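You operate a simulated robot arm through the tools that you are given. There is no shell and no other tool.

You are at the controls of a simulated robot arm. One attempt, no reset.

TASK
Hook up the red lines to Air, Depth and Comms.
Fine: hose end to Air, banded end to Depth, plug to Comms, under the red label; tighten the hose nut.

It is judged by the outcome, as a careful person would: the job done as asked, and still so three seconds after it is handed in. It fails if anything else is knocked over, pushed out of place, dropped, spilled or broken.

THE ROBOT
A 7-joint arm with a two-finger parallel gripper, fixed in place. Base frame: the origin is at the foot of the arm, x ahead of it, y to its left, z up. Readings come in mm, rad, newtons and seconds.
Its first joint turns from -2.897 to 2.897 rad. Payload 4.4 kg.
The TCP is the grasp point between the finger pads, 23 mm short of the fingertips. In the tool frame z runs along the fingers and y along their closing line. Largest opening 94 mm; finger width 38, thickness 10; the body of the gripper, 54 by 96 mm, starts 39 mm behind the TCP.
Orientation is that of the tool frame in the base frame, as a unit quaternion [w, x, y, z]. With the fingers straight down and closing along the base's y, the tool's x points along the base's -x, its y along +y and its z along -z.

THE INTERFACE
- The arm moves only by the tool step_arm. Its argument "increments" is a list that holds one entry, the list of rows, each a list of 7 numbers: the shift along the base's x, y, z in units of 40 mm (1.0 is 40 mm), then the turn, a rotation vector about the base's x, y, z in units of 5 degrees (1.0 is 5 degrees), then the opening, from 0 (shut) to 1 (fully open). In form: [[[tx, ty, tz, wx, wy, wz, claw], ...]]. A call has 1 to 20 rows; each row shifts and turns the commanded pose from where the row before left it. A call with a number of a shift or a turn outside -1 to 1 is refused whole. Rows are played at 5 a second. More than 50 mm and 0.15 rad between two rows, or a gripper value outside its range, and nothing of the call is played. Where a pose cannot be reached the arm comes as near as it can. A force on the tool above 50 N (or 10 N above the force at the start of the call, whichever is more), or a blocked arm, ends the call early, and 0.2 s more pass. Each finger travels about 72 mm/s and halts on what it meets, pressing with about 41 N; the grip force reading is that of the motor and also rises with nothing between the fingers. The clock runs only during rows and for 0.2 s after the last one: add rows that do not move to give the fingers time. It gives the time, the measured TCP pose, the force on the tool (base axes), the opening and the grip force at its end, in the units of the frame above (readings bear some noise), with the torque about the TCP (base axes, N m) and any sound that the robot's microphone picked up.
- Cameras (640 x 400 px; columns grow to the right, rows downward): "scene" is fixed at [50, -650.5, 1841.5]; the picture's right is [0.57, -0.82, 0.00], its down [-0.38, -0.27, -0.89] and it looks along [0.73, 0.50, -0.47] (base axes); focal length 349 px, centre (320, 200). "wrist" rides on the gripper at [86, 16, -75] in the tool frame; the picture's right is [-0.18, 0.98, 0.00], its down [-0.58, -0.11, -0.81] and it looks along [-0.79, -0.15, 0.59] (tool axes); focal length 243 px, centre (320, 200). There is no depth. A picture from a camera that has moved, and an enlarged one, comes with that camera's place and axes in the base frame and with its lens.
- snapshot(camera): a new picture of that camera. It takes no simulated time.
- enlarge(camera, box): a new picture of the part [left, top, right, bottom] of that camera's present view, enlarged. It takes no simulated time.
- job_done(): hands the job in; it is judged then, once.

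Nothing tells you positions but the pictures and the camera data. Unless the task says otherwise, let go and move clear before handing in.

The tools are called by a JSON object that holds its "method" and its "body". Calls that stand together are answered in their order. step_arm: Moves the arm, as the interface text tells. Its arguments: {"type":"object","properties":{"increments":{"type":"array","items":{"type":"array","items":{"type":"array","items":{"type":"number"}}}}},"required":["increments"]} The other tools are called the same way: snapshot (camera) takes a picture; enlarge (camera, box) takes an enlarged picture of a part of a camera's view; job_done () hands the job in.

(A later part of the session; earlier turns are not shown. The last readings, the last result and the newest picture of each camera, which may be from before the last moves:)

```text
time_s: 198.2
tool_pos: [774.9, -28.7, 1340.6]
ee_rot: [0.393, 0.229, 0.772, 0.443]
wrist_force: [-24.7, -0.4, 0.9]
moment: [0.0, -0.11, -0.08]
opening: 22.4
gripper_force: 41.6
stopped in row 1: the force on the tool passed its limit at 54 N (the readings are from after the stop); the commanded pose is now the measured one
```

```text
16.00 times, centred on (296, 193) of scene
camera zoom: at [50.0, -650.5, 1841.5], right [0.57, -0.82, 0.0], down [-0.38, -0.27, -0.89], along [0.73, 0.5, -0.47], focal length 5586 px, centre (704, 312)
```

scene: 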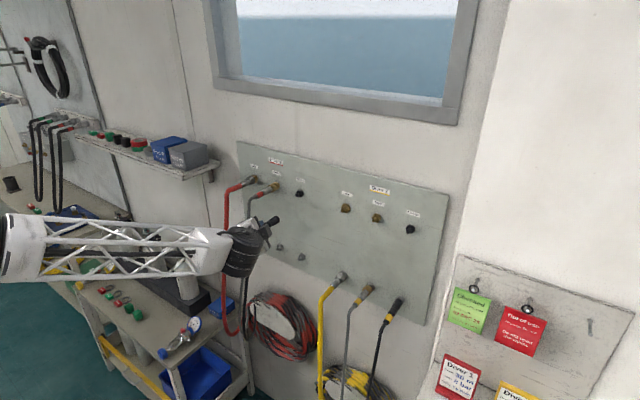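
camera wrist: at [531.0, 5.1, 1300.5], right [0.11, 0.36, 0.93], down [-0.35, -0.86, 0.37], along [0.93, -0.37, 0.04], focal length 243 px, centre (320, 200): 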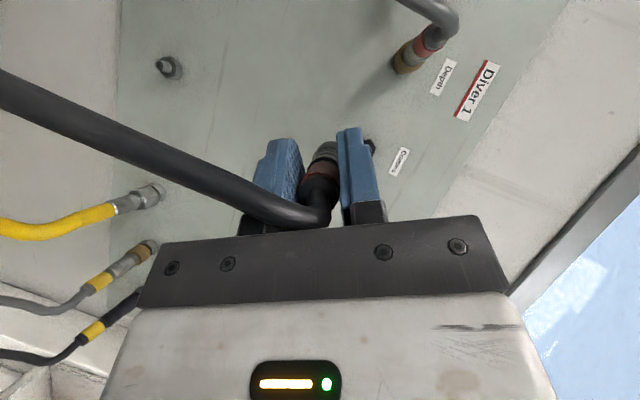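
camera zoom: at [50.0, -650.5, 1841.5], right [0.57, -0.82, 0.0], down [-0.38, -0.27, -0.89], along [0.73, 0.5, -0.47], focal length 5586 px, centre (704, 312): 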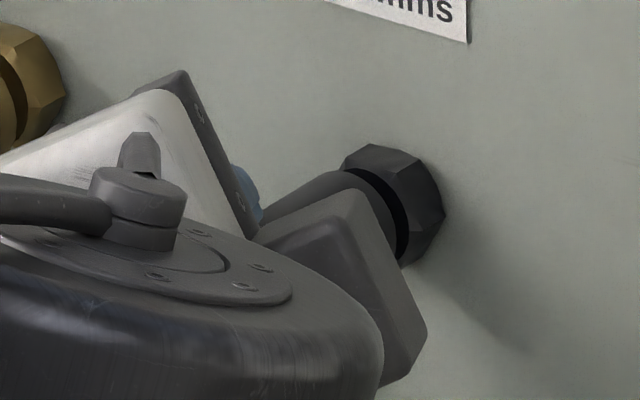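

It took over 50 N and stopped hard against the hex, so it's bottomed out. I'll ease the push, then loosen slightly to see if it holds itself this time.

{"method": "step_arm", "body": {"increments": [[[-0.015, 0, 0, 0, 0, 0, 0.0], [0, 0, 0, 0, 0, 0, 0.0]]]}}

{"method": "step_arm", "body": {"increments": [[[0, 0, 0, 0, 0, 0, 0.25], [0, 0, 0, 0, 0, 0, 0.265], [0, 0, 0, 0, 0, 0, 0.265], [0, 0, 0, 0, 0, 0, 0.265], [0, 0, 0, 0, 0, 0, 0.265]]]}}

{"method": "enlarge", "body": {"camera": "wrist", "box": [256, 110, 416, 210]}}

{"method": "enlarge", "body": {"camera": "scene", "box": [280, 183, 312, 203]}}

```text
time_s: 198.8
tool_pos: [774.2, -31.0, 1339.6]
ee_rot: [0.394, 0.229, 0.772, 0.442]
wrist_force: [-17.8, 4.0, 1.0]
moment: [0.01, -0.07, 0.12]
opening: 22.2
gripper_force: 41.5
```

```text
time_s: 200.0
tool_pos: [775.1, -29.4, 1339.0]
ee_rot: [0.393, 0.229, 0.772, 0.443]
wrist_force: [-5.8, -1.2, 0.6]
moment: [0.01, -0.05, -0.04]
opening: 24.9
gripper_force: 0.0
```

```text
4.00 times, centred on (336, 160) of wrist
camera zoom: at [664.1, 1.4, 1340.9], right [0.11, 0.36, 0.92], down [-0.31, -0.87, 0.38], along [0.94, -0.33, 0.02], focal length 970 px, centre (256, 360)
```

zoom: 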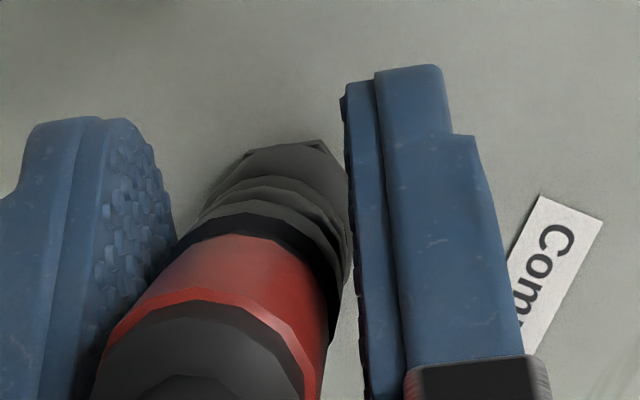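

```text
16.00 times, centred on (296, 193) of scene
camera zoom: at [50.0, -650.5, 1841.5], right [0.57, -0.82, 0.0], down [-0.38, -0.27, -0.89], along [0.73, 0.5, -0.47], focal length 5586 px, centre (704, 312)
```

zoom: 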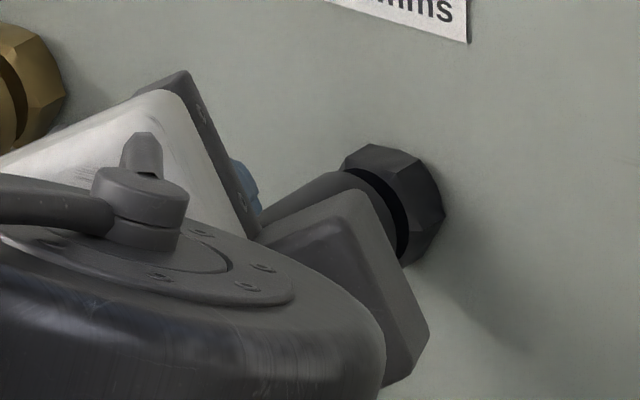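

{"method": "step_arm", "body": {"increments": [[[-0.01, 0, 0, 0, 0, 0, 0.265], [0, 0, 0, 0, 0, 0, 0.31], [0, 0, 0, 0, 0, 0, 0.31], [0, 0, 0, 0, 0, 0, 0.31], [0, 0, 0, 0, 0, 0, 0.31]]]}}

{"method": "enlarge", "body": {"camera": "wrist", "box": [256, 110, 416, 210]}}

{"method": "enlarge", "body": {"camera": "scene", "box": [280, 183, 312, 203]}}

```text
time_s: 201.2
tool_pos: [773.1, -31.3, 1340.5]
ee_rot: [0.393, 0.228, 0.772, 0.443]
wrist_force: [-1.1, 0.3, -0.4]
moment: [0.0, 0.0, -0.02]
opening: 29.3
gripper_force: 0.0
```

```text
4.00 times, centred on (336, 160) of wrist
camera zoom: at [663.6, 1.1, 1341.1], right [0.11, 0.36, 0.92], down [-0.31, -0.87, 0.38], along [0.94, -0.33, 0.02], focal length 970 px, centre (256, 360)
```

zoom: 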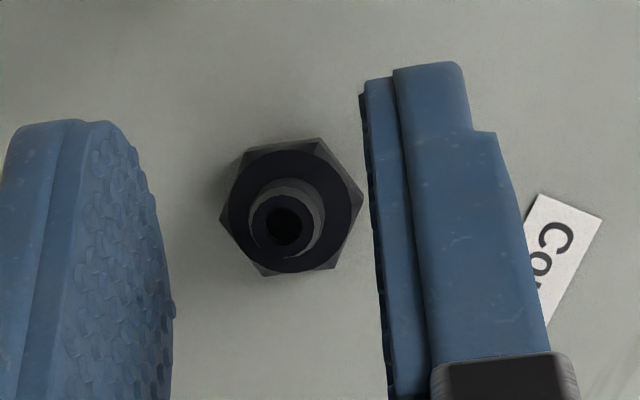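

```text
16.00 times, centred on (296, 193) of scene
camera zoom: at [50.0, -650.5, 1841.5], right [0.57, -0.82, 0.0], down [-0.38, -0.27, -0.89], along [0.73, 0.5, -0.47], focal length 5586 px, centre (704, 312)
```

zoom: 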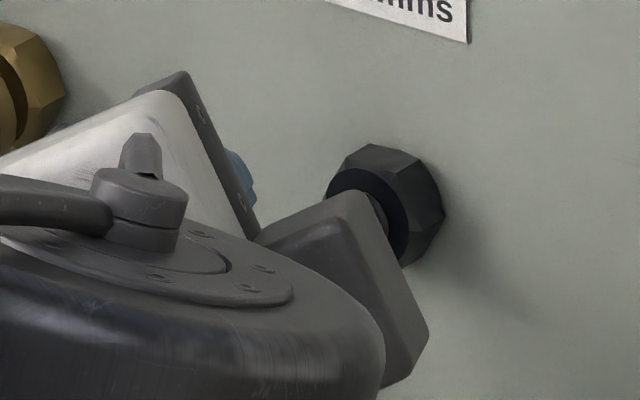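

The plug slipped off again when I opened, even though it had bottomed, so something about the mating isn't satisfied. With the outlet in clear view, I'll look closely for a key or slot on it.

{"method": "enlarge", "body": {"camera": "wrist", "box": [306, 138, 354, 186]}}

{"method": "snapshot", "body": {"camera": "wrist"}}

{"method": "snapshot", "body": {"camera": "scene"}}

```text
8.33 times, centred on (330, 162) of wrist
camera zoom: at [663.6, 1.1, 1341.1], right [0.11, 0.36, 0.92], down [-0.31, -0.87, 0.38], along [0.94, -0.33, 0.02], focal length 2022 px, centre (237, 517)
```

zoom: 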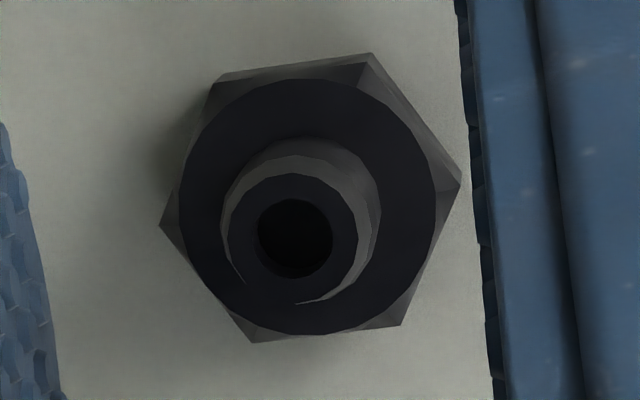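

```text
taken
camera wrist: at [663.6, 1.1, 1341.1], right [0.11, 0.36, 0.92], down [-0.31, -0.87, 0.38], along [0.94, -0.33, 0.02], focal length 243 px, centre (320, 200)
```

wrist: 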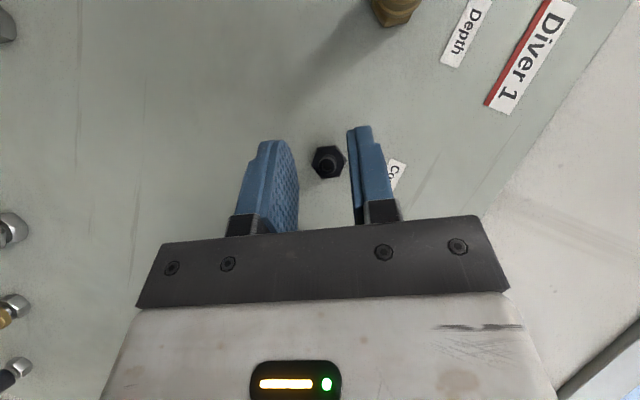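

```text
taken
```

scene: 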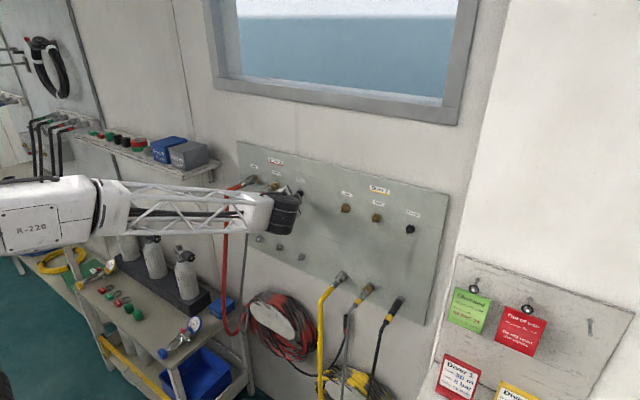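

The stem is a plain tapered spigot with a thicker base, so there's no key; the plug simply has to go all the way home without jamming at an angle. I'll back off, find the plug again, and redo this with better alignment.

{"method": "step_arm", "body": {"increments": [[[-0.8, 0, 0, 0, 0, 0, 0.5], [-0.9, 0, 0, 0, 0, 0, 0.6], [-0.9, 0, 0, 0, 0, 0, 0.6], [-0.9, 0, 0, 0, 0, 0, 0.6], [0, 0, 0, 0, 0, 0, 0.6], [0, 0, 0, 0, 0, 0, 0.6], [0, 0, 0, 0, 0, 0, 0.6], [0, 0, 0, 0, 0, 0, 0.6]]]}}

{"method": "snapshot", "body": {"camera": "scene"}}

{"method": "enlarge", "body": {"camera": "scene", "box": [220, 280, 412, 400]}}

```text
time_s: 203.0
tool_pos: [634.7, -28.9, 1339.9]
ee_rot: [0.393, 0.229, 0.772, 0.444]
wrist_force: [-0.4, 0.3, 0.3]
moment: [0.0, -0.01, 0.02]
opening: 56.5
gripper_force: 0.1
```

```text
taken
```

scene: 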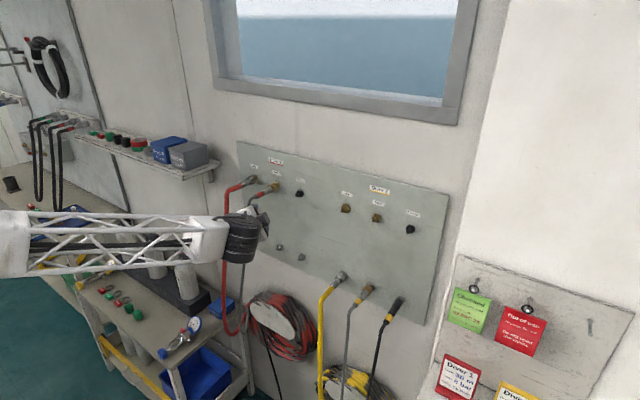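

```text
3.33 times, centred on (316, 340) of scene
camera zoom: at [50.0, -650.5, 1841.5], right [0.57, -0.82, 0.0], down [-0.38, -0.27, -0.89], along [0.73, 0.5, -0.47], focal length 1164 px, centre (333, -267)
```

zoom: 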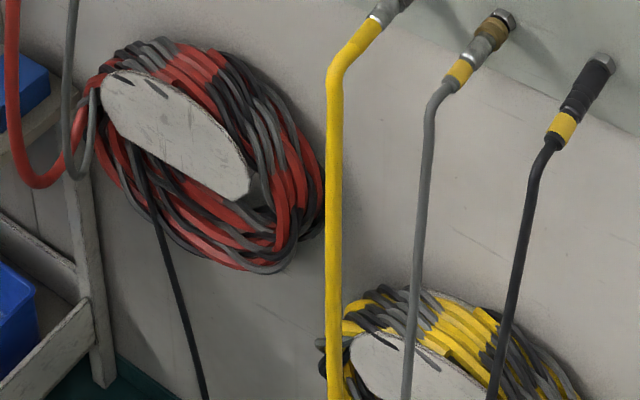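

The cable is swinging and will settle. I'll retrace my earlier route down, which also gives it time to come to rest.

{"method": "step_arm", "body": {"increments": [[[-0.22, 0.07, -0.85, 0, 0, 0, 0.6], [-0.22, 0.07, -0.85, 0, 0, 0, 0.6], [-0.22, 0.07, -0.85, 0, 0, 0, 0.6], [-0.22, 0.07, -0.85, 0, 0, 0, 0.6], [-0.22, 0.07, -0.85, 0, 0, 0, 0.6], [-0.22, 0.07, -0.85, 0, 0, 0, 0.6], [-0.22, 0.07, -0.85, 0, 0, 0, 0.6], [-0.22, 0.07, -0.85, 0, 0, 0, 0.6], [-0.22, 0.07, -0.85, 0, 0, 0, 0.6], [-0.22, 0.07, -0.85, 0, 0, 0, 0.6], [0, 0.1, -0.85, 0, 0, 0, 0.6], [0, 0.1, -0.85, 0, 0, 0, 0.6], [0, 0.1, -0.85, 0, 0, 0, 0.6], [0, 0, 0, 0, 0, 0, 0.6]]]}}

{"method": "step_arm", "body": {"increments": [[[0, 0, -0.3, -1, 0, 0, 0.6], [0, 0, -0.3, -1, 0, 0, 0.6], [0, 0, -0.3, -1, 0, 0, 0.6], [0, 0, -0.3, -1, 0, 0, 0.6], [0, 0, -0.3, -1, 0, 0, 0.6], [0, 0, -0.3, -1, 0, 0, 0.6], [0, 0, -0.3, -1, 0, 0, 0.6], [0, 0, -0.3, -1, 0, 0, 0.6], [0, 0, -0.3, -1, 0, 0, 0.6], [0, 0, -0.3, -1, 0, 0, 0.6], [0, 0.3, -0.5, -1, 0, 0, 0.6], [0, 0.3, -0.5, -1, 0, 0, 0.6], [0, 0.3, -0.5, 0, 0, 0, 0.6], [0, 0, 0, 0, 0, 0, 0.6]]]}}

{"method": "snapshot", "body": {"camera": "scene"}}

{"method": "snapshot", "body": {"camera": "wrist"}}

```text
time_s: 206.0
tool_pos: [544.1, 11.1, 896.8]
ee_rot: [0.394, 0.229, 0.772, 0.444]
wrist_force: [-1.0, -0.3, 0.7]
moment: [-0.01, -0.01, 0.03]
opening: 56.3
gripper_force: 0.2
```

```text
time_s: 209.0
tool_pos: [545.5, 45.8, 717.9]
ee_rot: [0.455, 0.002, 0.89, -0.002]
wrist_force: [0.1, -0.2, 0.4]
moment: [0.0, 0.02, 0.05]
opening: 56.4
gripper_force: 0.0
```

```text
taken
```

scene: 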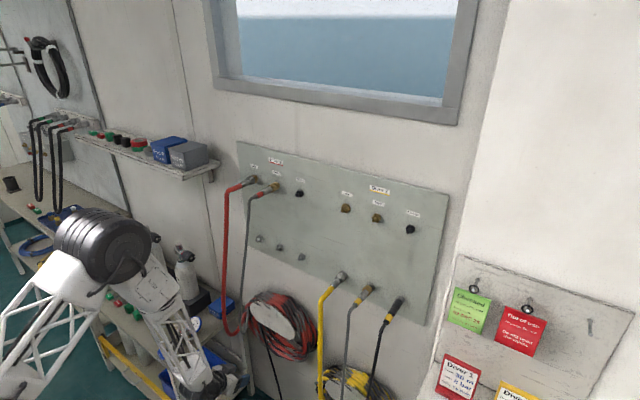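

```text
taken
camera wrist: at [435.2, 63.3, 691.5], right [0.11, 0.98, 0.15], down [-0.31, -0.1, 0.94], along [0.94, -0.15, 0.3], focal length 243 px, centre (320, 200)
```

wrist: 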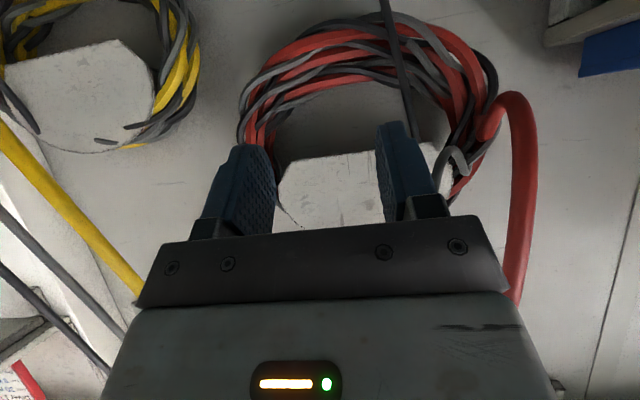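

{"method": "step_arm", "body": {"increments": [[[-0.1, 0, -0.3, 0, 1, 0, 0.6], [-0.1, 0, -0.3, 0, 1, 0, 0.6], [-0.1, 0, -0.3, 0, 1, 0, 0.6], [-0.1, 0, -0.3, 0, 1, 0, 0.6], [-0.1, 0, -0.3, 0, 1, 0, 0.6], [0, 0, -0.3, 0, 1, 0, 0.6], [0, 0, -0.3, 0, 1, 0, 0.6], [0, 0, -0.3, 0, 1, 0, 0.6], [0, 0, -0.3, 0, 1, 0, 0.6], [0, 0, -0.3, 0, 1, 0, 0.6], [0, 0, 0, 0, 1, 0, 0.6], [0, 0, 0, 0, 1, 0, 0.6], [0, 0, 0, 0, 0, 0, 0.6]]]}}

{"method": "snapshot", "body": {"camera": "wrist"}}

{"method": "snapshot", "body": {"camera": "scene"}}

```text
time_s: 211.8
tool_pos: [533.9, 47.2, 612.3]
ee_rot: [-0.037, 0.001, 0.999, 0.0]
wrist_force: [1.0, 0.0, -2.5]
moment: [-0.02, 0.03, -0.01]
opening: 56.4
gripper_force: 0.0
```

```text
taken
camera wrist: at [454.7, 63.9, 692.6], right [0.18, 0.98, -0.02], down [0.64, -0.11, 0.76], along [0.75, -0.15, -0.65], focal length 243 px, centre (320, 200)
```

wrist: 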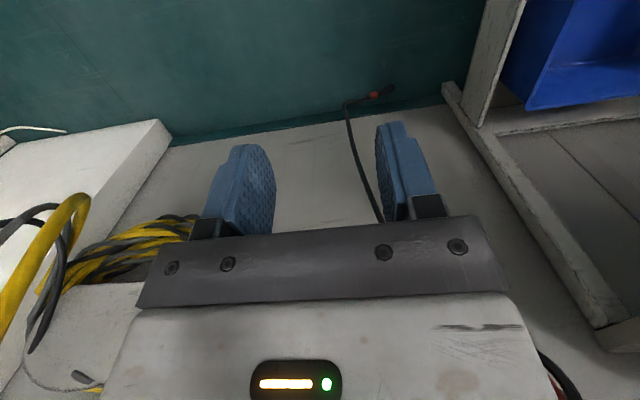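

```text
taken
```

scene: 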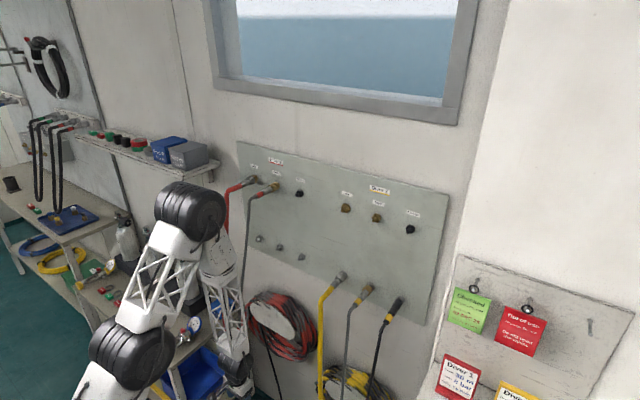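

{"method": "enlarge", "body": {"camera": "wrist", "box": [330, 70, 426, 130]}}

```text
6.67 times, centred on (378, 100) of wrist
camera zoom: at [454.7, 63.9, 692.6], right [0.18, 0.98, -0.02], down [0.64, -0.11, 0.76], along [0.75, -0.15, -0.65], focal length 1618 px, centre (-67, 867)
```

zoom: 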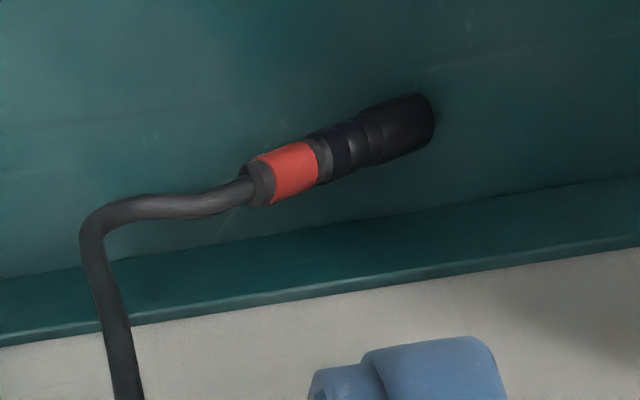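

The plug is now lying flat on the floor along the wall: boot near (818, 127), tip near (801, 203). I can't get a finger under it there, so I'll press on it from above and roll it out into open floor first. Re-orienting to the side-camera posture I used before.

{"method": "step_arm", "body": {"increments": [[[0, 0, 0, -0.5073, -0.4482, 0.9579, 0.3], [0, 0, 0, -0.5073, -0.4482, 0.9579, 0.1], [0, 0, 0, -0.5073, -0.4482, 0.9579, 0.0], [0, 0, 0, -0.5073, -0.4482, 0.9579, 0.0], [0, 0, 0, -0.5073, -0.4482, 0.9579, 0.0], [0, 0, 0, -0.5073, -0.4482, 0.9579, 0.0], [0, 0, 0, -0.5073, -0.4482, 0.9579, 0.0], [0, 0, 0, -0.5073, -0.4482, 0.9579, 0.0], [0, 0, 0, -0.5073, -0.4482, 0.9579, 0.0], [0, 0, 0, -0.5073, -0.4482, 0.9579, 0.0], [0, 0, 0, -0.5073, -0.4482, 0.9579, 0.0], [0, 0, 0, -0.5073, -0.4482, 0.9579, 0.0], [0, 0, 0, -0.5073, -0.4482, 0.9579, 0.0], [0, 0, 0, -0.5073, -0.4482, 0.9579, 0.0], [0, 0, 0, -0.5073, -0.4482, 0.9579, 0.0], [0, 0, 0, -0.5073, -0.4482, 0.9579, 0.0], [0, 0, 0, -0.5073, -0.4482, 0.9579, 0.0], [0, 0, 0, -0.5073, -0.4482, 0.9579, 0.0], [0, 0, 0, -0.5073, -0.4482, 0.9579, 0.0], [0, 0, 0, -0.5073, -0.4482, 0.9579, 0.0]]]}}

{"method": "snapshot", "body": {"camera": "wrist"}}

{"method": "snapshot", "body": {"camera": "scene"}}

```text
time_s: 216.2
tool_pos: [411.7, 27.6, 452.7]
ee_rot: [-0.178, 0.724, -0.592, 0.305]
wrist_force: [-0.6, -0.2, -0.3]
moment: [0.03, -0.11, 0.01]
opening: 0.0
gripper_force: 41.3
out of reach, approached as far as the arm can: row 2
stopped in row 20: the arm was blocked; the commanded pose is now the measured one
```

```text
taken
camera wrist: at [361.0, -51.9, 517.9], right [-0.76, -0.05, -0.65], down [-0.51, 0.67, 0.54], along [0.41, 0.74, -0.54], focal length 243 px, centre (320, 200)
```

wrist: 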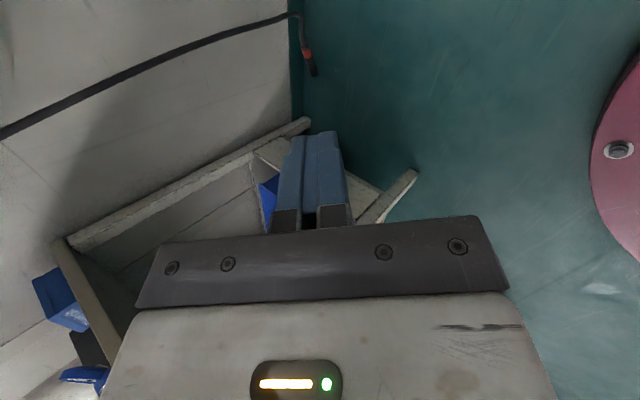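

```text
taken
```

scene: 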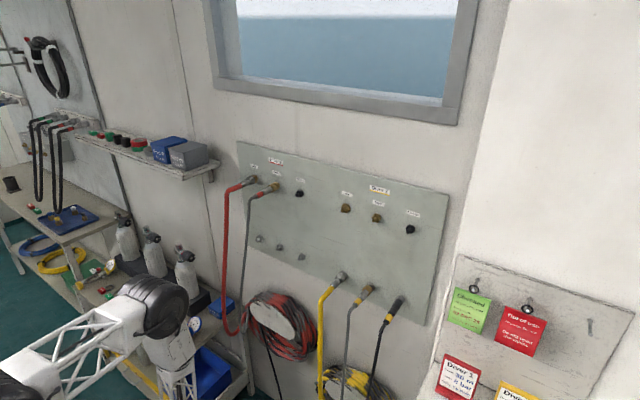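

The arm wandered near a limit but touched nothing. I'll move back into the open area and finish the re-orientation there.

{"method": "step_arm", "body": {"increments": [[[0.9, 0.45, -0.1, 0, 0, 0, 0.0], [0.9, 0.45, -0.1, 0, 0, 0, 0.0], [0.9, 0.45, -0.2, 0, 0, 0, 0.0], [0.9, 0.45, -0.4, 0, 0, 0, 0.0], [0, 0, 0, 0, 0, 0, 0.0]]]}}

{"method": "step_arm", "body": {"increments": [[[0, 0, -0.3, 0.134, -0.756, 0.197, 0.0], [0, 0, -0.3, 0.134, -0.756, 0.197, 0.0], [0, 0, -0.3, 0.134, -0.756, 0.197, 0.0], [0, 0, -0.3, 0.134, -0.756, 0.197, 0.0], [0, 0, -0.3, 0.134, -0.756, 0.197, 0.0], [0, 0, 0, 0, 0, 0, 0.0]]]}}

{"method": "snapshot", "body": {"camera": "wrist"}}

{"method": "snapshot", "body": {"camera": "scene"}}

```text
time_s: 217.4
tool_pos: [555.2, 100.0, 421.7]
ee_rot: [-0.177, 0.724, -0.592, 0.306]
wrist_force: [-0.2, 0.3, 0.7]
moment: [0.02, -0.03, -0.01]
opening: 0.0
gripper_force: 41.1
```

```text
time_s: 218.8
tool_pos: [552.4, 106.8, 360.1]
ee_rot: [-0.303, 0.682, -0.534, 0.397]
wrist_force: [-0.1, 0.3, 0.3]
moment: [0.0, 0.01, 0.02]
opening: 0.1
gripper_force: 40.9
out of reach, approached as far as the arm can: row 5
```

```text
taken
camera wrist: at [490.9, 20.1, 402.7], right [-0.5, -0.06, -0.86], down [-0.71, 0.6, 0.37], along [0.49, 0.8, -0.35], focal length 243 px, centre (320, 200)
```

wrist: 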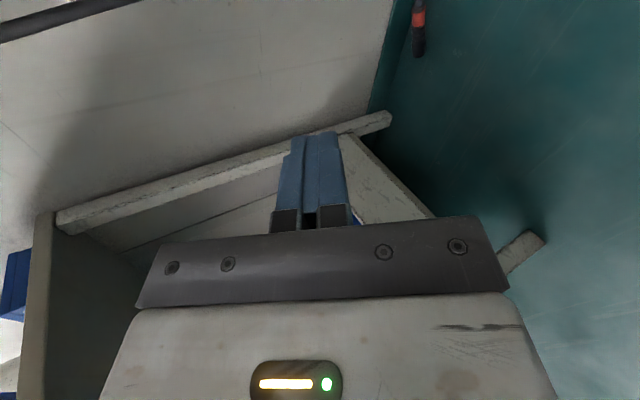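

```text
taken
```

scene: 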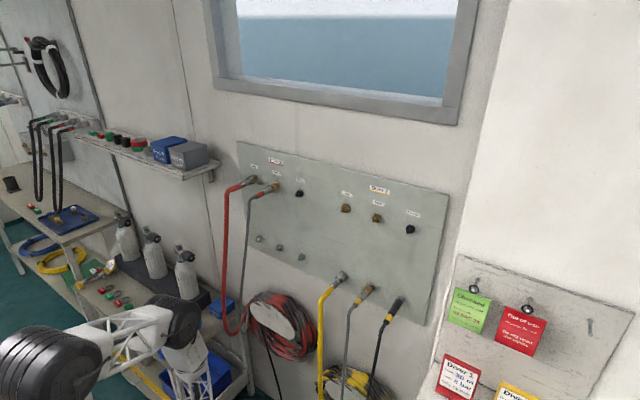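

{"method": "enlarge", "body": {"camera": "wrist", "box": [370, 0, 466, 60]}}

```text
6.67 times, centred on (418, 30) of wrist
camera zoom: at [490.9, 20.1, 402.7], right [-0.5, -0.06, -0.86], down [-0.71, 0.6, 0.37], along [0.49, 0.8, -0.35], focal length 1618 px, centre (-333, 1333)
```

zoom: 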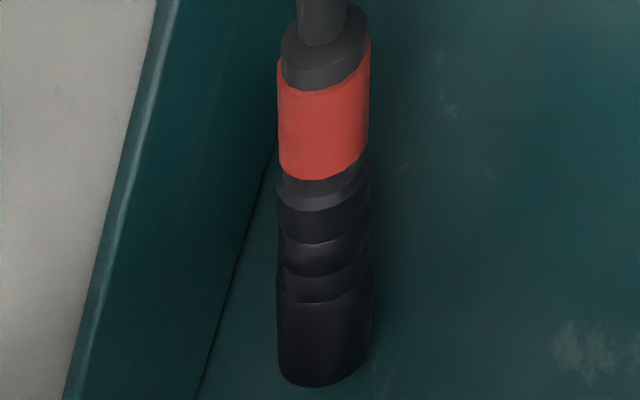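

From this angle I can see the plug is actually propped up again: tip on the floor near (797, 197), boot raised to about z 62. I'll move in low and re-orient so the fingers close across it, with one finger passing under the raised part.

{"method": "step_arm", "body": {"increments": [[[0.55, 0.27, -0.95, 0, 0, 0, 0.2], [0.55, 0.27, -0.95, 0, 0, 0, 0.35], [0.55, 0.27, -0.95, 0, 0, 0, 0.36], [0.55, 0.27, -0.95, 0, 0, 0, 0.36], [0, 0, 0, 0, 0, 0, 0.36]]]}}

{"method": "snapshot", "body": {"camera": "wrist"}}

{"method": "snapshot", "body": {"camera": "scene"}}

```text
time_s: 220.0
tool_pos: [641.6, 151.0, 207.5]
ee_rot: [-0.306, 0.684, -0.532, 0.394]
wrist_force: [0.5, -0.4, 0.2]
moment: [0.01, 0.0, 0.02]
opening: 33.7
gripper_force: 0.0
```

```text
taken
camera wrist: at [580.5, 62.9, 248.4], right [-0.5, -0.06, -0.86], down [-0.72, 0.59, 0.37], along [0.49, 0.8, -0.34], focal length 243 px, centre (320, 200)
```

wrist: 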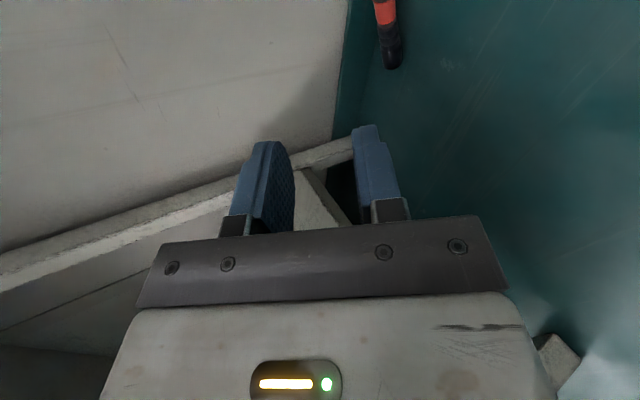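

```text
taken
```

scene: 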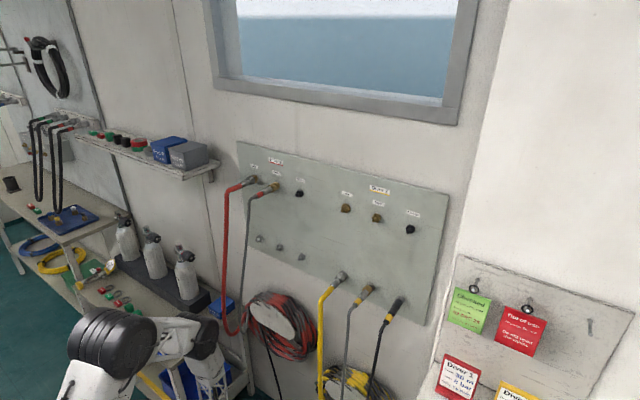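

{"method": "enlarge", "body": {"camera": "wrist", "box": [340, 0, 452, 70]}}

```text
5.71 times, centred on (396, 35) of wrist
camera zoom: at [580.5, 62.9, 248.4], right [-0.5, -0.06, -0.86], down [-0.72, 0.59, 0.37], along [0.49, 0.8, -0.34], focal length 1386 px, centre (-114, 1143)
```

zoom: 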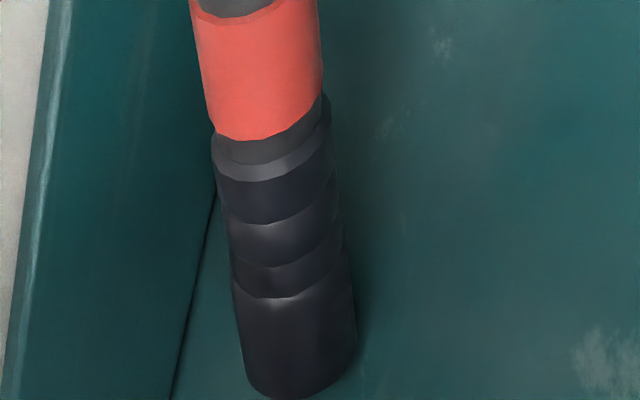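

I now have the plug well located: tip (796, 197, 13), band (794, 141, 45), pointing along +y and tilted 30° down. I'll adjust the hand orientation to close across it.

{"method": "step_arm", "body": {"increments": [[[0, 0, -0.2, -0.545, -0.716, 0.209, 0.36], [0, 0, -0.2, -0.545, -0.716, 0.209, 0.36], [0, 0, -0.2, -0.545, -0.716, 0.209, 0.36], [0, 0, -0.2, -0.545, -0.716, 0.209, 0.36], [0, 0, -0.2, -0.545, -0.716, 0.209, 0.36], [0, 0, 0, 0, 0, 0, 0.36]]]}}

{"method": "snapshot", "body": {"camera": "wrist"}}

{"method": "snapshot", "body": {"camera": "scene"}}

```text
time_s: 221.4
tool_pos: [641.1, 148.7, 167.2]
ee_rot: [-0.319, 0.669, -0.396, 0.542]
wrist_force: [-0.3, 0.7, -0.1]
moment: [-0.01, -0.02, 0.0]
opening: 33.8
gripper_force: 0.1
```

```text
taken
camera wrist: at [574.7, 66.5, 209.5], right [-0.2, -0.31, -0.93], down [-0.83, 0.56, -0.01], along [0.53, 0.76, -0.37], focal length 243 px, centre (320, 200)
```

wrist: 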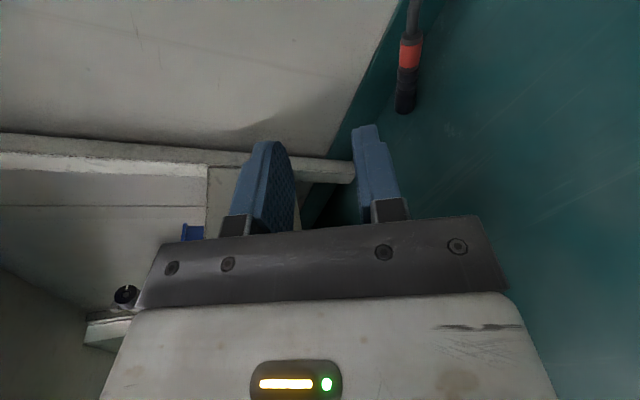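

```text
taken
```

scene: 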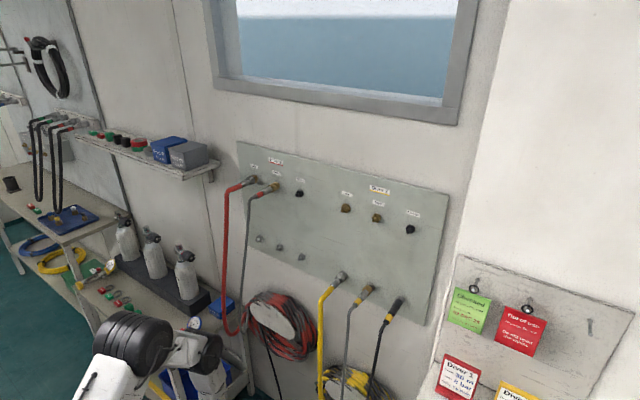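

{"method": "enlarge", "body": {"camera": "wrist", "box": [344, 20, 472, 120]}}

```text
4.00 times, centred on (408, 70) of wrist
camera zoom: at [574.7, 66.5, 209.5], right [-0.2, -0.31, -0.93], down [-0.83, 0.56, -0.01], along [0.53, 0.76, -0.37], focal length 970 px, centre (-32, 720)
```

zoom: 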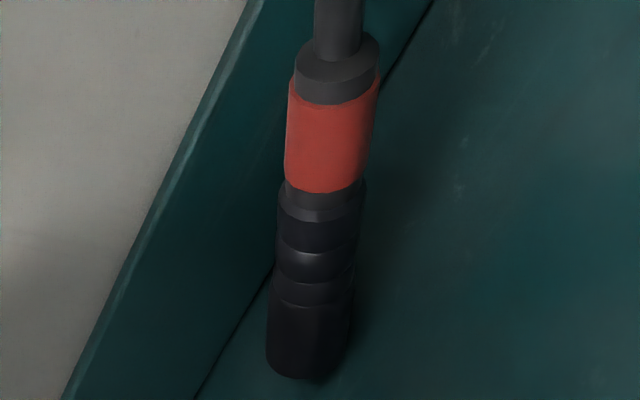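

{"method": "step_arm", "body": {"increments": [[[0.43, -0.01, -0.87, 0, 0, 0, 0.33], [0.43, -0.01, -0.87, 0, 0, 0, 0.33], [0.43, -0.01, -0.87, 0, 0, 0, 0.33], [0, 0, 0, 0, 0, 0, 0.33]]]}}

{"method": "snapshot", "body": {"camera": "wrist"}}

{"method": "enlarge", "body": {"camera": "wrist", "box": [270, 20, 430, 145]}}

{"method": "snapshot", "body": {"camera": "scene"}}

```text
time_s: 222.4
tool_pos: [694.2, 148.8, 61.3]
ee_rot: [-0.319, 0.669, -0.397, 0.541]
wrist_force: [-0.5, 0.3, -0.1]
moment: [-0.02, -0.01, -0.03]
opening: 30.9
gripper_force: 0.1
```

```text
taken
camera wrist: at [627.9, 65.6, 104.4], right [-0.2, -0.31, -0.93], down [-0.83, 0.56, -0.01], along [0.53, 0.76, -0.37], focal length 243 px, centre (320, 200)
```

wrist: 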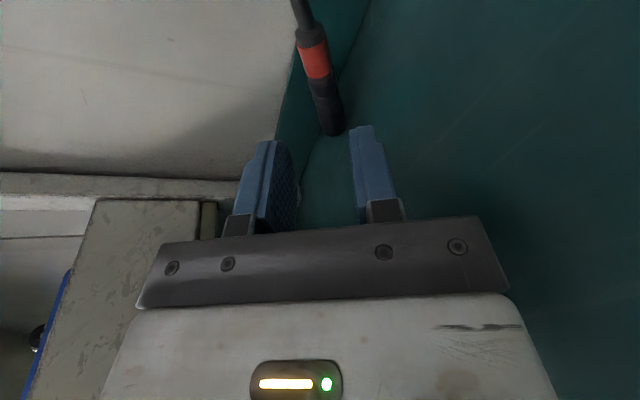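

```text
3.20 times, centred on (350, 82) of wrist
camera zoom: at [627.9, 65.6, 104.4], right [-0.2, -0.31, -0.93], down [-0.83, 0.56, -0.01], along [0.53, 0.76, -0.37], focal length 776 px, centre (224, 576)
```

zoom: 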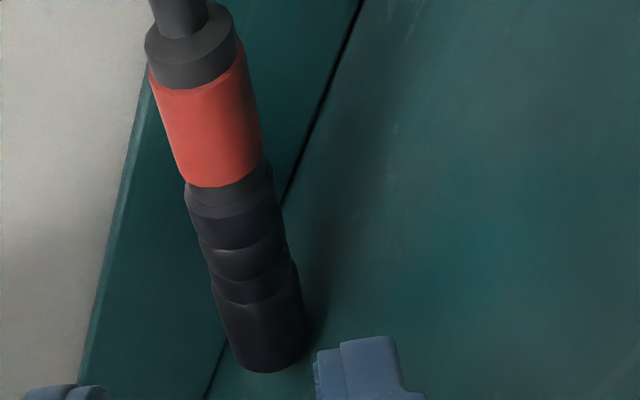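

```text
taken
```

scene: 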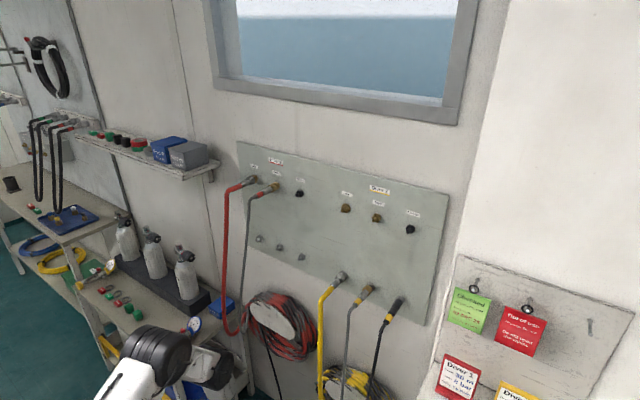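

The plug lines up with the middle of the finger gap to within 1–2 mm. I'll advance in two stages.

{"method": "step_arm", "body": {"increments": [[[0.5, -0.01, -0.096, 0, 0, 0, 0.33], [0.5, -0.01, -0.096, 0, 0, 0, 0.33], [0.5, -0.01, -0.096, 0, 0, 0, 0.33], [0, 0, 0, 0, 0, 0, 0.33]]]}}

{"method": "snapshot", "body": {"camera": "wrist"}}

{"method": "enlarge", "body": {"camera": "wrist", "box": [240, 80, 400, 205]}}

```text
time_s: 223.4
tool_pos: [752.9, 147.4, 54.0]
ee_rot: [-0.32, 0.669, -0.396, 0.542]
wrist_force: [-0.3, 0.4, 0.3]
moment: [0.0, 0.0, 0.0]
opening: 31.0
gripper_force: 0.1
```

```text
taken
camera wrist: at [686.3, 64.1, 94.6], right [-0.2, -0.31, -0.93], down [-0.83, 0.56, -0.01], along [0.53, 0.76, -0.37], focal length 243 px, centre (320, 200)
```

wrist: 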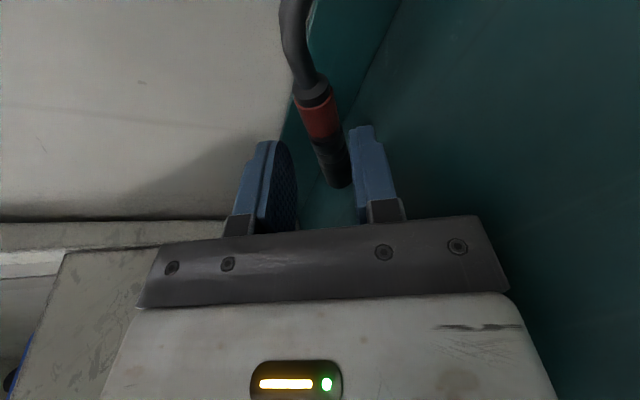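

```text
3.20 times, centred on (320, 142) of wrist
camera zoom: at [686.3, 64.1, 94.6], right [-0.2, -0.31, -0.93], down [-0.83, 0.56, -0.01], along [0.53, 0.76, -0.37], focal length 776 px, centre (320, 384)
```

zoom: 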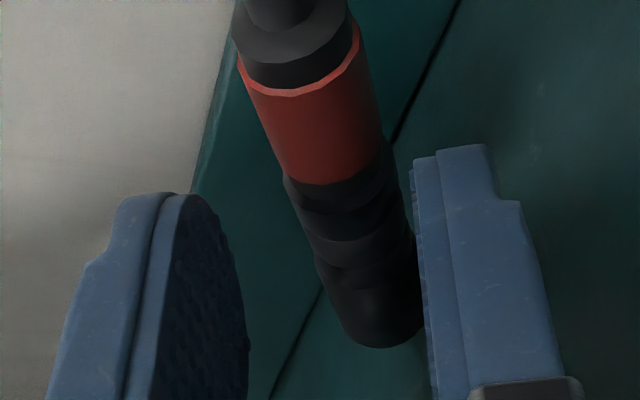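

{"method": "step_arm", "body": {"increments": [[[0.4, -0.011, -0.105, 0, 0, 0, 0.33], [0.4, -0.011, -0.105, 0, 0, 0, 0.33], [0, 0, 0, 0, 0, 0, 0.33]]]}}

{"method": "snapshot", "body": {"camera": "wrist"}}

{"method": "enlarge", "body": {"camera": "wrist", "box": [240, 100, 400, 225]}}

{"method": "snapshot", "body": {"camera": "scene"}}

```text
time_s: 224.0
tool_pos: [781.6, 147.1, 45.8]
ee_rot: [-0.318, 0.668, -0.397, 0.543]
wrist_force: [-40.3, -2.4, 75.6]
moment: [-0.07, 5.56, 0.14]
opening: 31.1
gripper_force: 0.0
stopped in row 3: the force on the tool passed its limit at 182 N (the readings are from after the stop); the commanded pose is now the measured one
```

```text
taken
camera wrist: at [713.6, 64.5, 87.7], right [-0.2, -0.31, -0.93], down [-0.82, 0.57, -0.01], along [0.53, 0.76, -0.37], focal length 243 px, centre (320, 200)
```

wrist: 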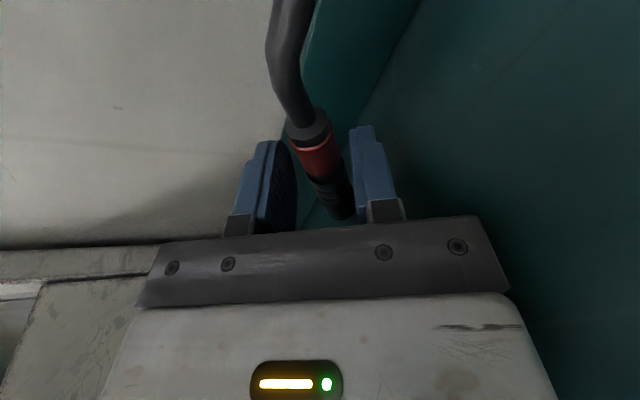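

```text
3.20 times, centred on (320, 162) of wrist
camera zoom: at [713.6, 64.5, 87.7], right [-0.2, -0.31, -0.93], down [-0.82, 0.57, -0.01], along [0.53, 0.76, -0.37], focal length 776 px, centre (320, 320)
```

zoom: 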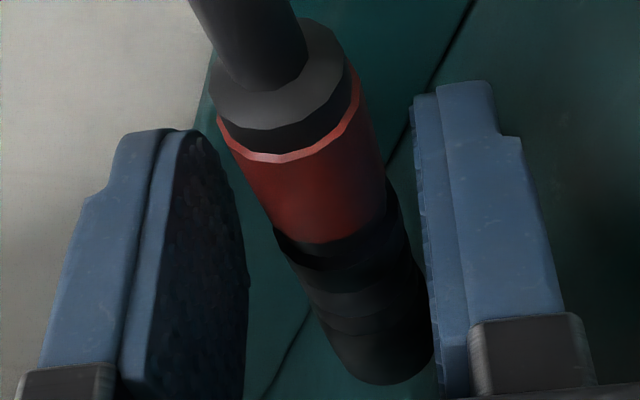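

```text
taken
```

scene: 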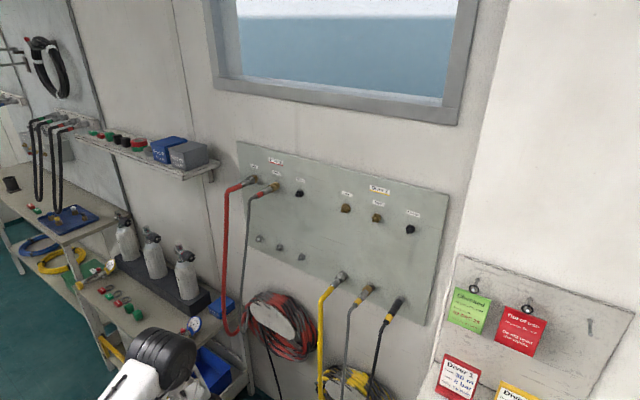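

The underside of the hand touched the floor. I'll lift it clear right away and tip the hand up by 10° for clearance, keeping the fingers around the plug.

{"method": "step_arm", "body": {"increments": [[[-0.05, 0, 0.12, 0, 0, 0, 0.33], [0, 0, 0, 0, 0.7, 0, 0.33], [0, 0, 0, 0, 0.7, 0, 0.33], [0, 0, 0, 0, 0.6, 0, 0.33], [0, 0, 0, 0, 0, 0, 0.33]]]}}

{"method": "snapshot", "body": {"camera": "wrist"}}

{"method": "enlarge", "body": {"camera": "wrist", "box": [240, 100, 400, 225]}}

```text
time_s: 225.2
tool_pos: [778.4, 148.9, 48.8]
ee_rot: [-0.281, 0.713, -0.424, 0.482]
wrist_force: [-0.1, -0.3, 0.4]
moment: [0.01, 0.0, -0.02]
opening: 31.0
gripper_force: 0.1
```

```text
taken
camera wrist: at [720.2, 64.6, 102.5], right [-0.36, -0.31, -0.88], down [-0.81, 0.57, 0.13], along [0.46, 0.76, -0.46], focal length 243 px, centre (320, 200)
```

wrist: 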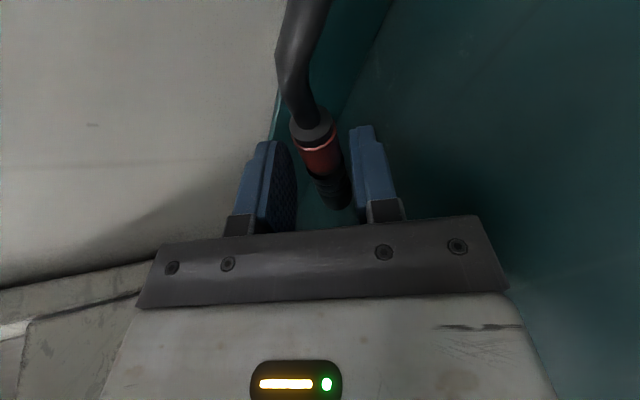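

```text
3.20 times, centred on (320, 162) of wrist
camera zoom: at [720.2, 64.6, 102.5], right [-0.36, -0.31, -0.88], down [-0.81, 0.57, 0.13], along [0.46, 0.76, -0.46], focal length 776 px, centre (320, 320)
```

zoom: 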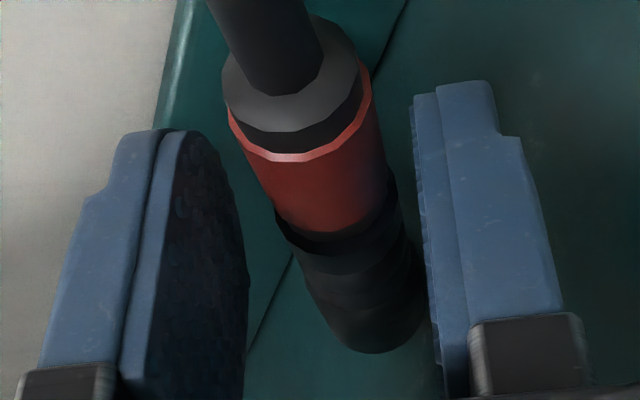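

{"method": "step_arm", "body": {"increments": [[[0.13, 0, -0.05, 0, 0, 0, 0.33], [0, 0, 0, 0, 0, 0, 0.2], [0, 0, 0, 0, 0, 0, 0.0], [0, 0, 0, 0, 0, 0, 0.0], [0, 0, 0, 0, 0, 0, 0.0]]]}}

{"method": "enlarge", "body": {"camera": "wrist", "box": [240, 100, 400, 225]}}

```text
time_s: 226.4
tool_pos: [784.5, 146.7, 46.0]
ee_rot: [-0.282, 0.713, -0.423, 0.482]
wrist_force: [1.0, 0.6, 0.2]
moment: [-0.03, 0.01, -0.03]
opening: 20.5
gripper_force: 41.1
```

```text
3.20 times, centred on (320, 162) of wrist
camera zoom: at [725.4, 64.7, 100.5], right [-0.36, -0.31, -0.88], down [-0.81, 0.57, 0.13], along [0.46, 0.76, -0.46], focal length 776 px, centre (320, 320)
```

zoom: 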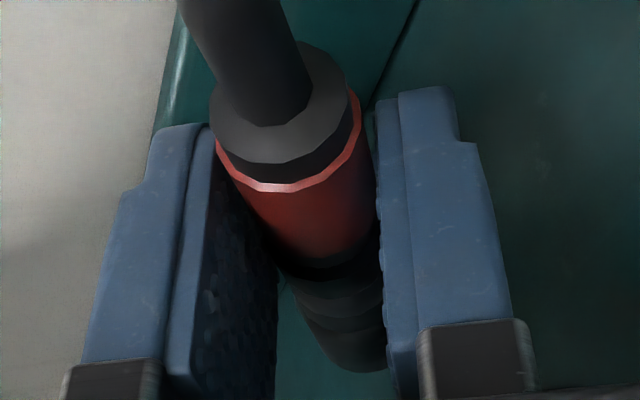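

Gripped at 20.5 mm. Lifting slightly and backing straight out.

{"method": "step_arm", "body": {"increments": [[[-0.1, 0, 0.2, 0, 0, 0, 0.0], [-0.4, 0, 0.3, 0, 0, 0, 0.0], [-0.5, 0, 0.3, 0, 0, 0, 0.0], [-0.6, 0, 0.4, 0, 0, 0, 0.0], [-0.6, 0, 0.5, 0, 0, 0, 0.0], [-0.6, 0, 0.6, 0, 0, 0, 0.0], [-0.5, -0.2, 0.7, 0, 0, 0, 0.0], [-0.3, -0.3, 0.8, 0, 0, 0, 0.0], [-0.2, -0.3, 0.8, 0, 0, 0, 0.0], [0, 0, 0, 0, 0, 0, 0.0]]]}}

{"method": "snapshot", "body": {"camera": "wrist"}}

{"method": "snapshot", "body": {"camera": "scene"}}

```text
time_s: 228.6
tool_pos: [633.7, 116.9, 231.7]
ee_rot: [-0.278, 0.711, -0.427, 0.485]
wrist_force: [-0.9, -0.8, -0.9]
moment: [0.01, -0.01, -0.04]
opening: 20.4
gripper_force: 41.1
```

```text
taken
camera wrist: at [574.0, 35.7, 284.2], right [-0.36, -0.31, -0.88], down [-0.81, 0.58, 0.13], along [0.47, 0.76, -0.46], focal length 243 px, centre (320, 200)
```

wrist: 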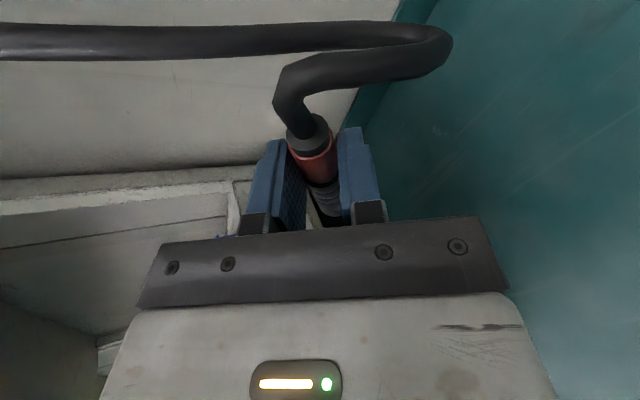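

```text
taken
```

scene: 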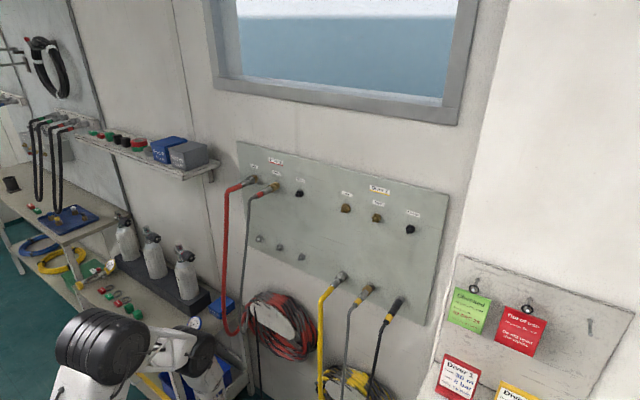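

Recovered. I'll bring it up into the open and roll the hand back to the normal orientation, as before.

{"method": "step_arm", "body": {"increments": [[[-0.26, -0.15, 0.9, 0, 0, 0, 0.0], [-0.26, -0.15, 0.9, 0, 0, 0, 0.0], [-0.26, -0.15, 0.9, 0, 0, 0, 0.0], [-0.26, -0.15, 0.9, 0, 0, 0, 0.0], [-0.26, -0.15, 0.9, 0, 0, 0, 0.0], [-0.26, -0.15, 0.9, 0, 0, 0, 0.0], [-0.26, -0.15, 0.9, 0, 0, 0, 0.0], [-0.26, -0.15, 0.9, 0, 0, 0, 0.0], [-0.26, -0.15, 0.9, 0, 0, 0, 0.0], [0, 0, 0, 0, 0, 0, 0.0]]]}}

{"method": "step_arm", "body": {"increments": [[[0, 0, 0, 0.9617, 0.0506, -0.4944, 0.0], [0, 0, 0, 0.9617, 0.0506, -0.4944, 0.0], [0, 0, 0, 0.9617, 0.0506, -0.4944, 0.0], [0, 0, 0, 0.9617, 0.0506, -0.4944, 0.0], [0, 0, 0, 0.9617, 0.0506, -0.4944, 0.0], [0, 0, 0, 0.9617, 0.0506, -0.4944, 0.0], [0, 0, 0, 0.9617, 0.0506, -0.4944, 0.0], [0, 0, 0, 0.9617, 0.0506, -0.4944, 0.0], [0, 0, 0, 0.9617, 0.0506, -0.4944, 0.0], [0, 0, 0, 0.9617, 0.0506, -0.4944, 0.0], [0, 0, 0, 0.9617, 0.0506, -0.4944, 0.0], [0, 0, 0, 0, 0, 0, 0.0]]]}}

{"method": "snapshot", "body": {"camera": "wrist"}}

{"method": "snapshot", "body": {"camera": "scene"}}

```text
time_s: 230.8
tool_pos: [512.3, 85.2, 558.3]
ee_rot: [-0.278, 0.712, -0.426, 0.484]
wrist_force: [0.5, -0.8, -1.6]
moment: [0.0, 0.03, 0.0]
opening: 20.2
gripper_force: 40.9
out of reach, approached as far as the arm can: row 1, 2, 4, 5, 6, 7, 9
```

```text
time_s: 233.4
tool_pos: [512.6, 86.6, 558.3]
ee_rot: [0.44, -0.409, 0.749, -0.279]
wrist_force: [0.6, 0.4, -0.7]
moment: [-0.01, 0.0, 0.01]
opening: 20.7
gripper_force: 41.1
```

```text
taken
camera wrist: at [417.8, 24.6, 541.9], right [-0.31, 0.66, -0.69], down [-0.51, 0.49, 0.7], along [0.8, 0.57, 0.19], focal length 243 px, centre (320, 200)
```

wrist: 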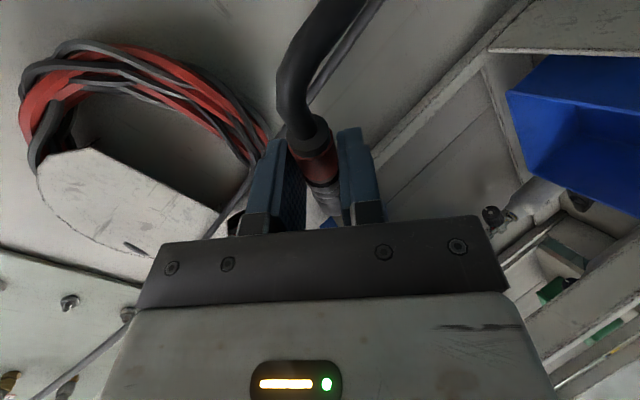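

```text
taken
```

scene: 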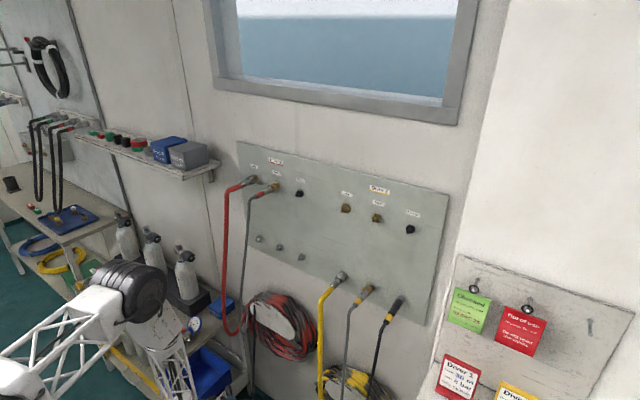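

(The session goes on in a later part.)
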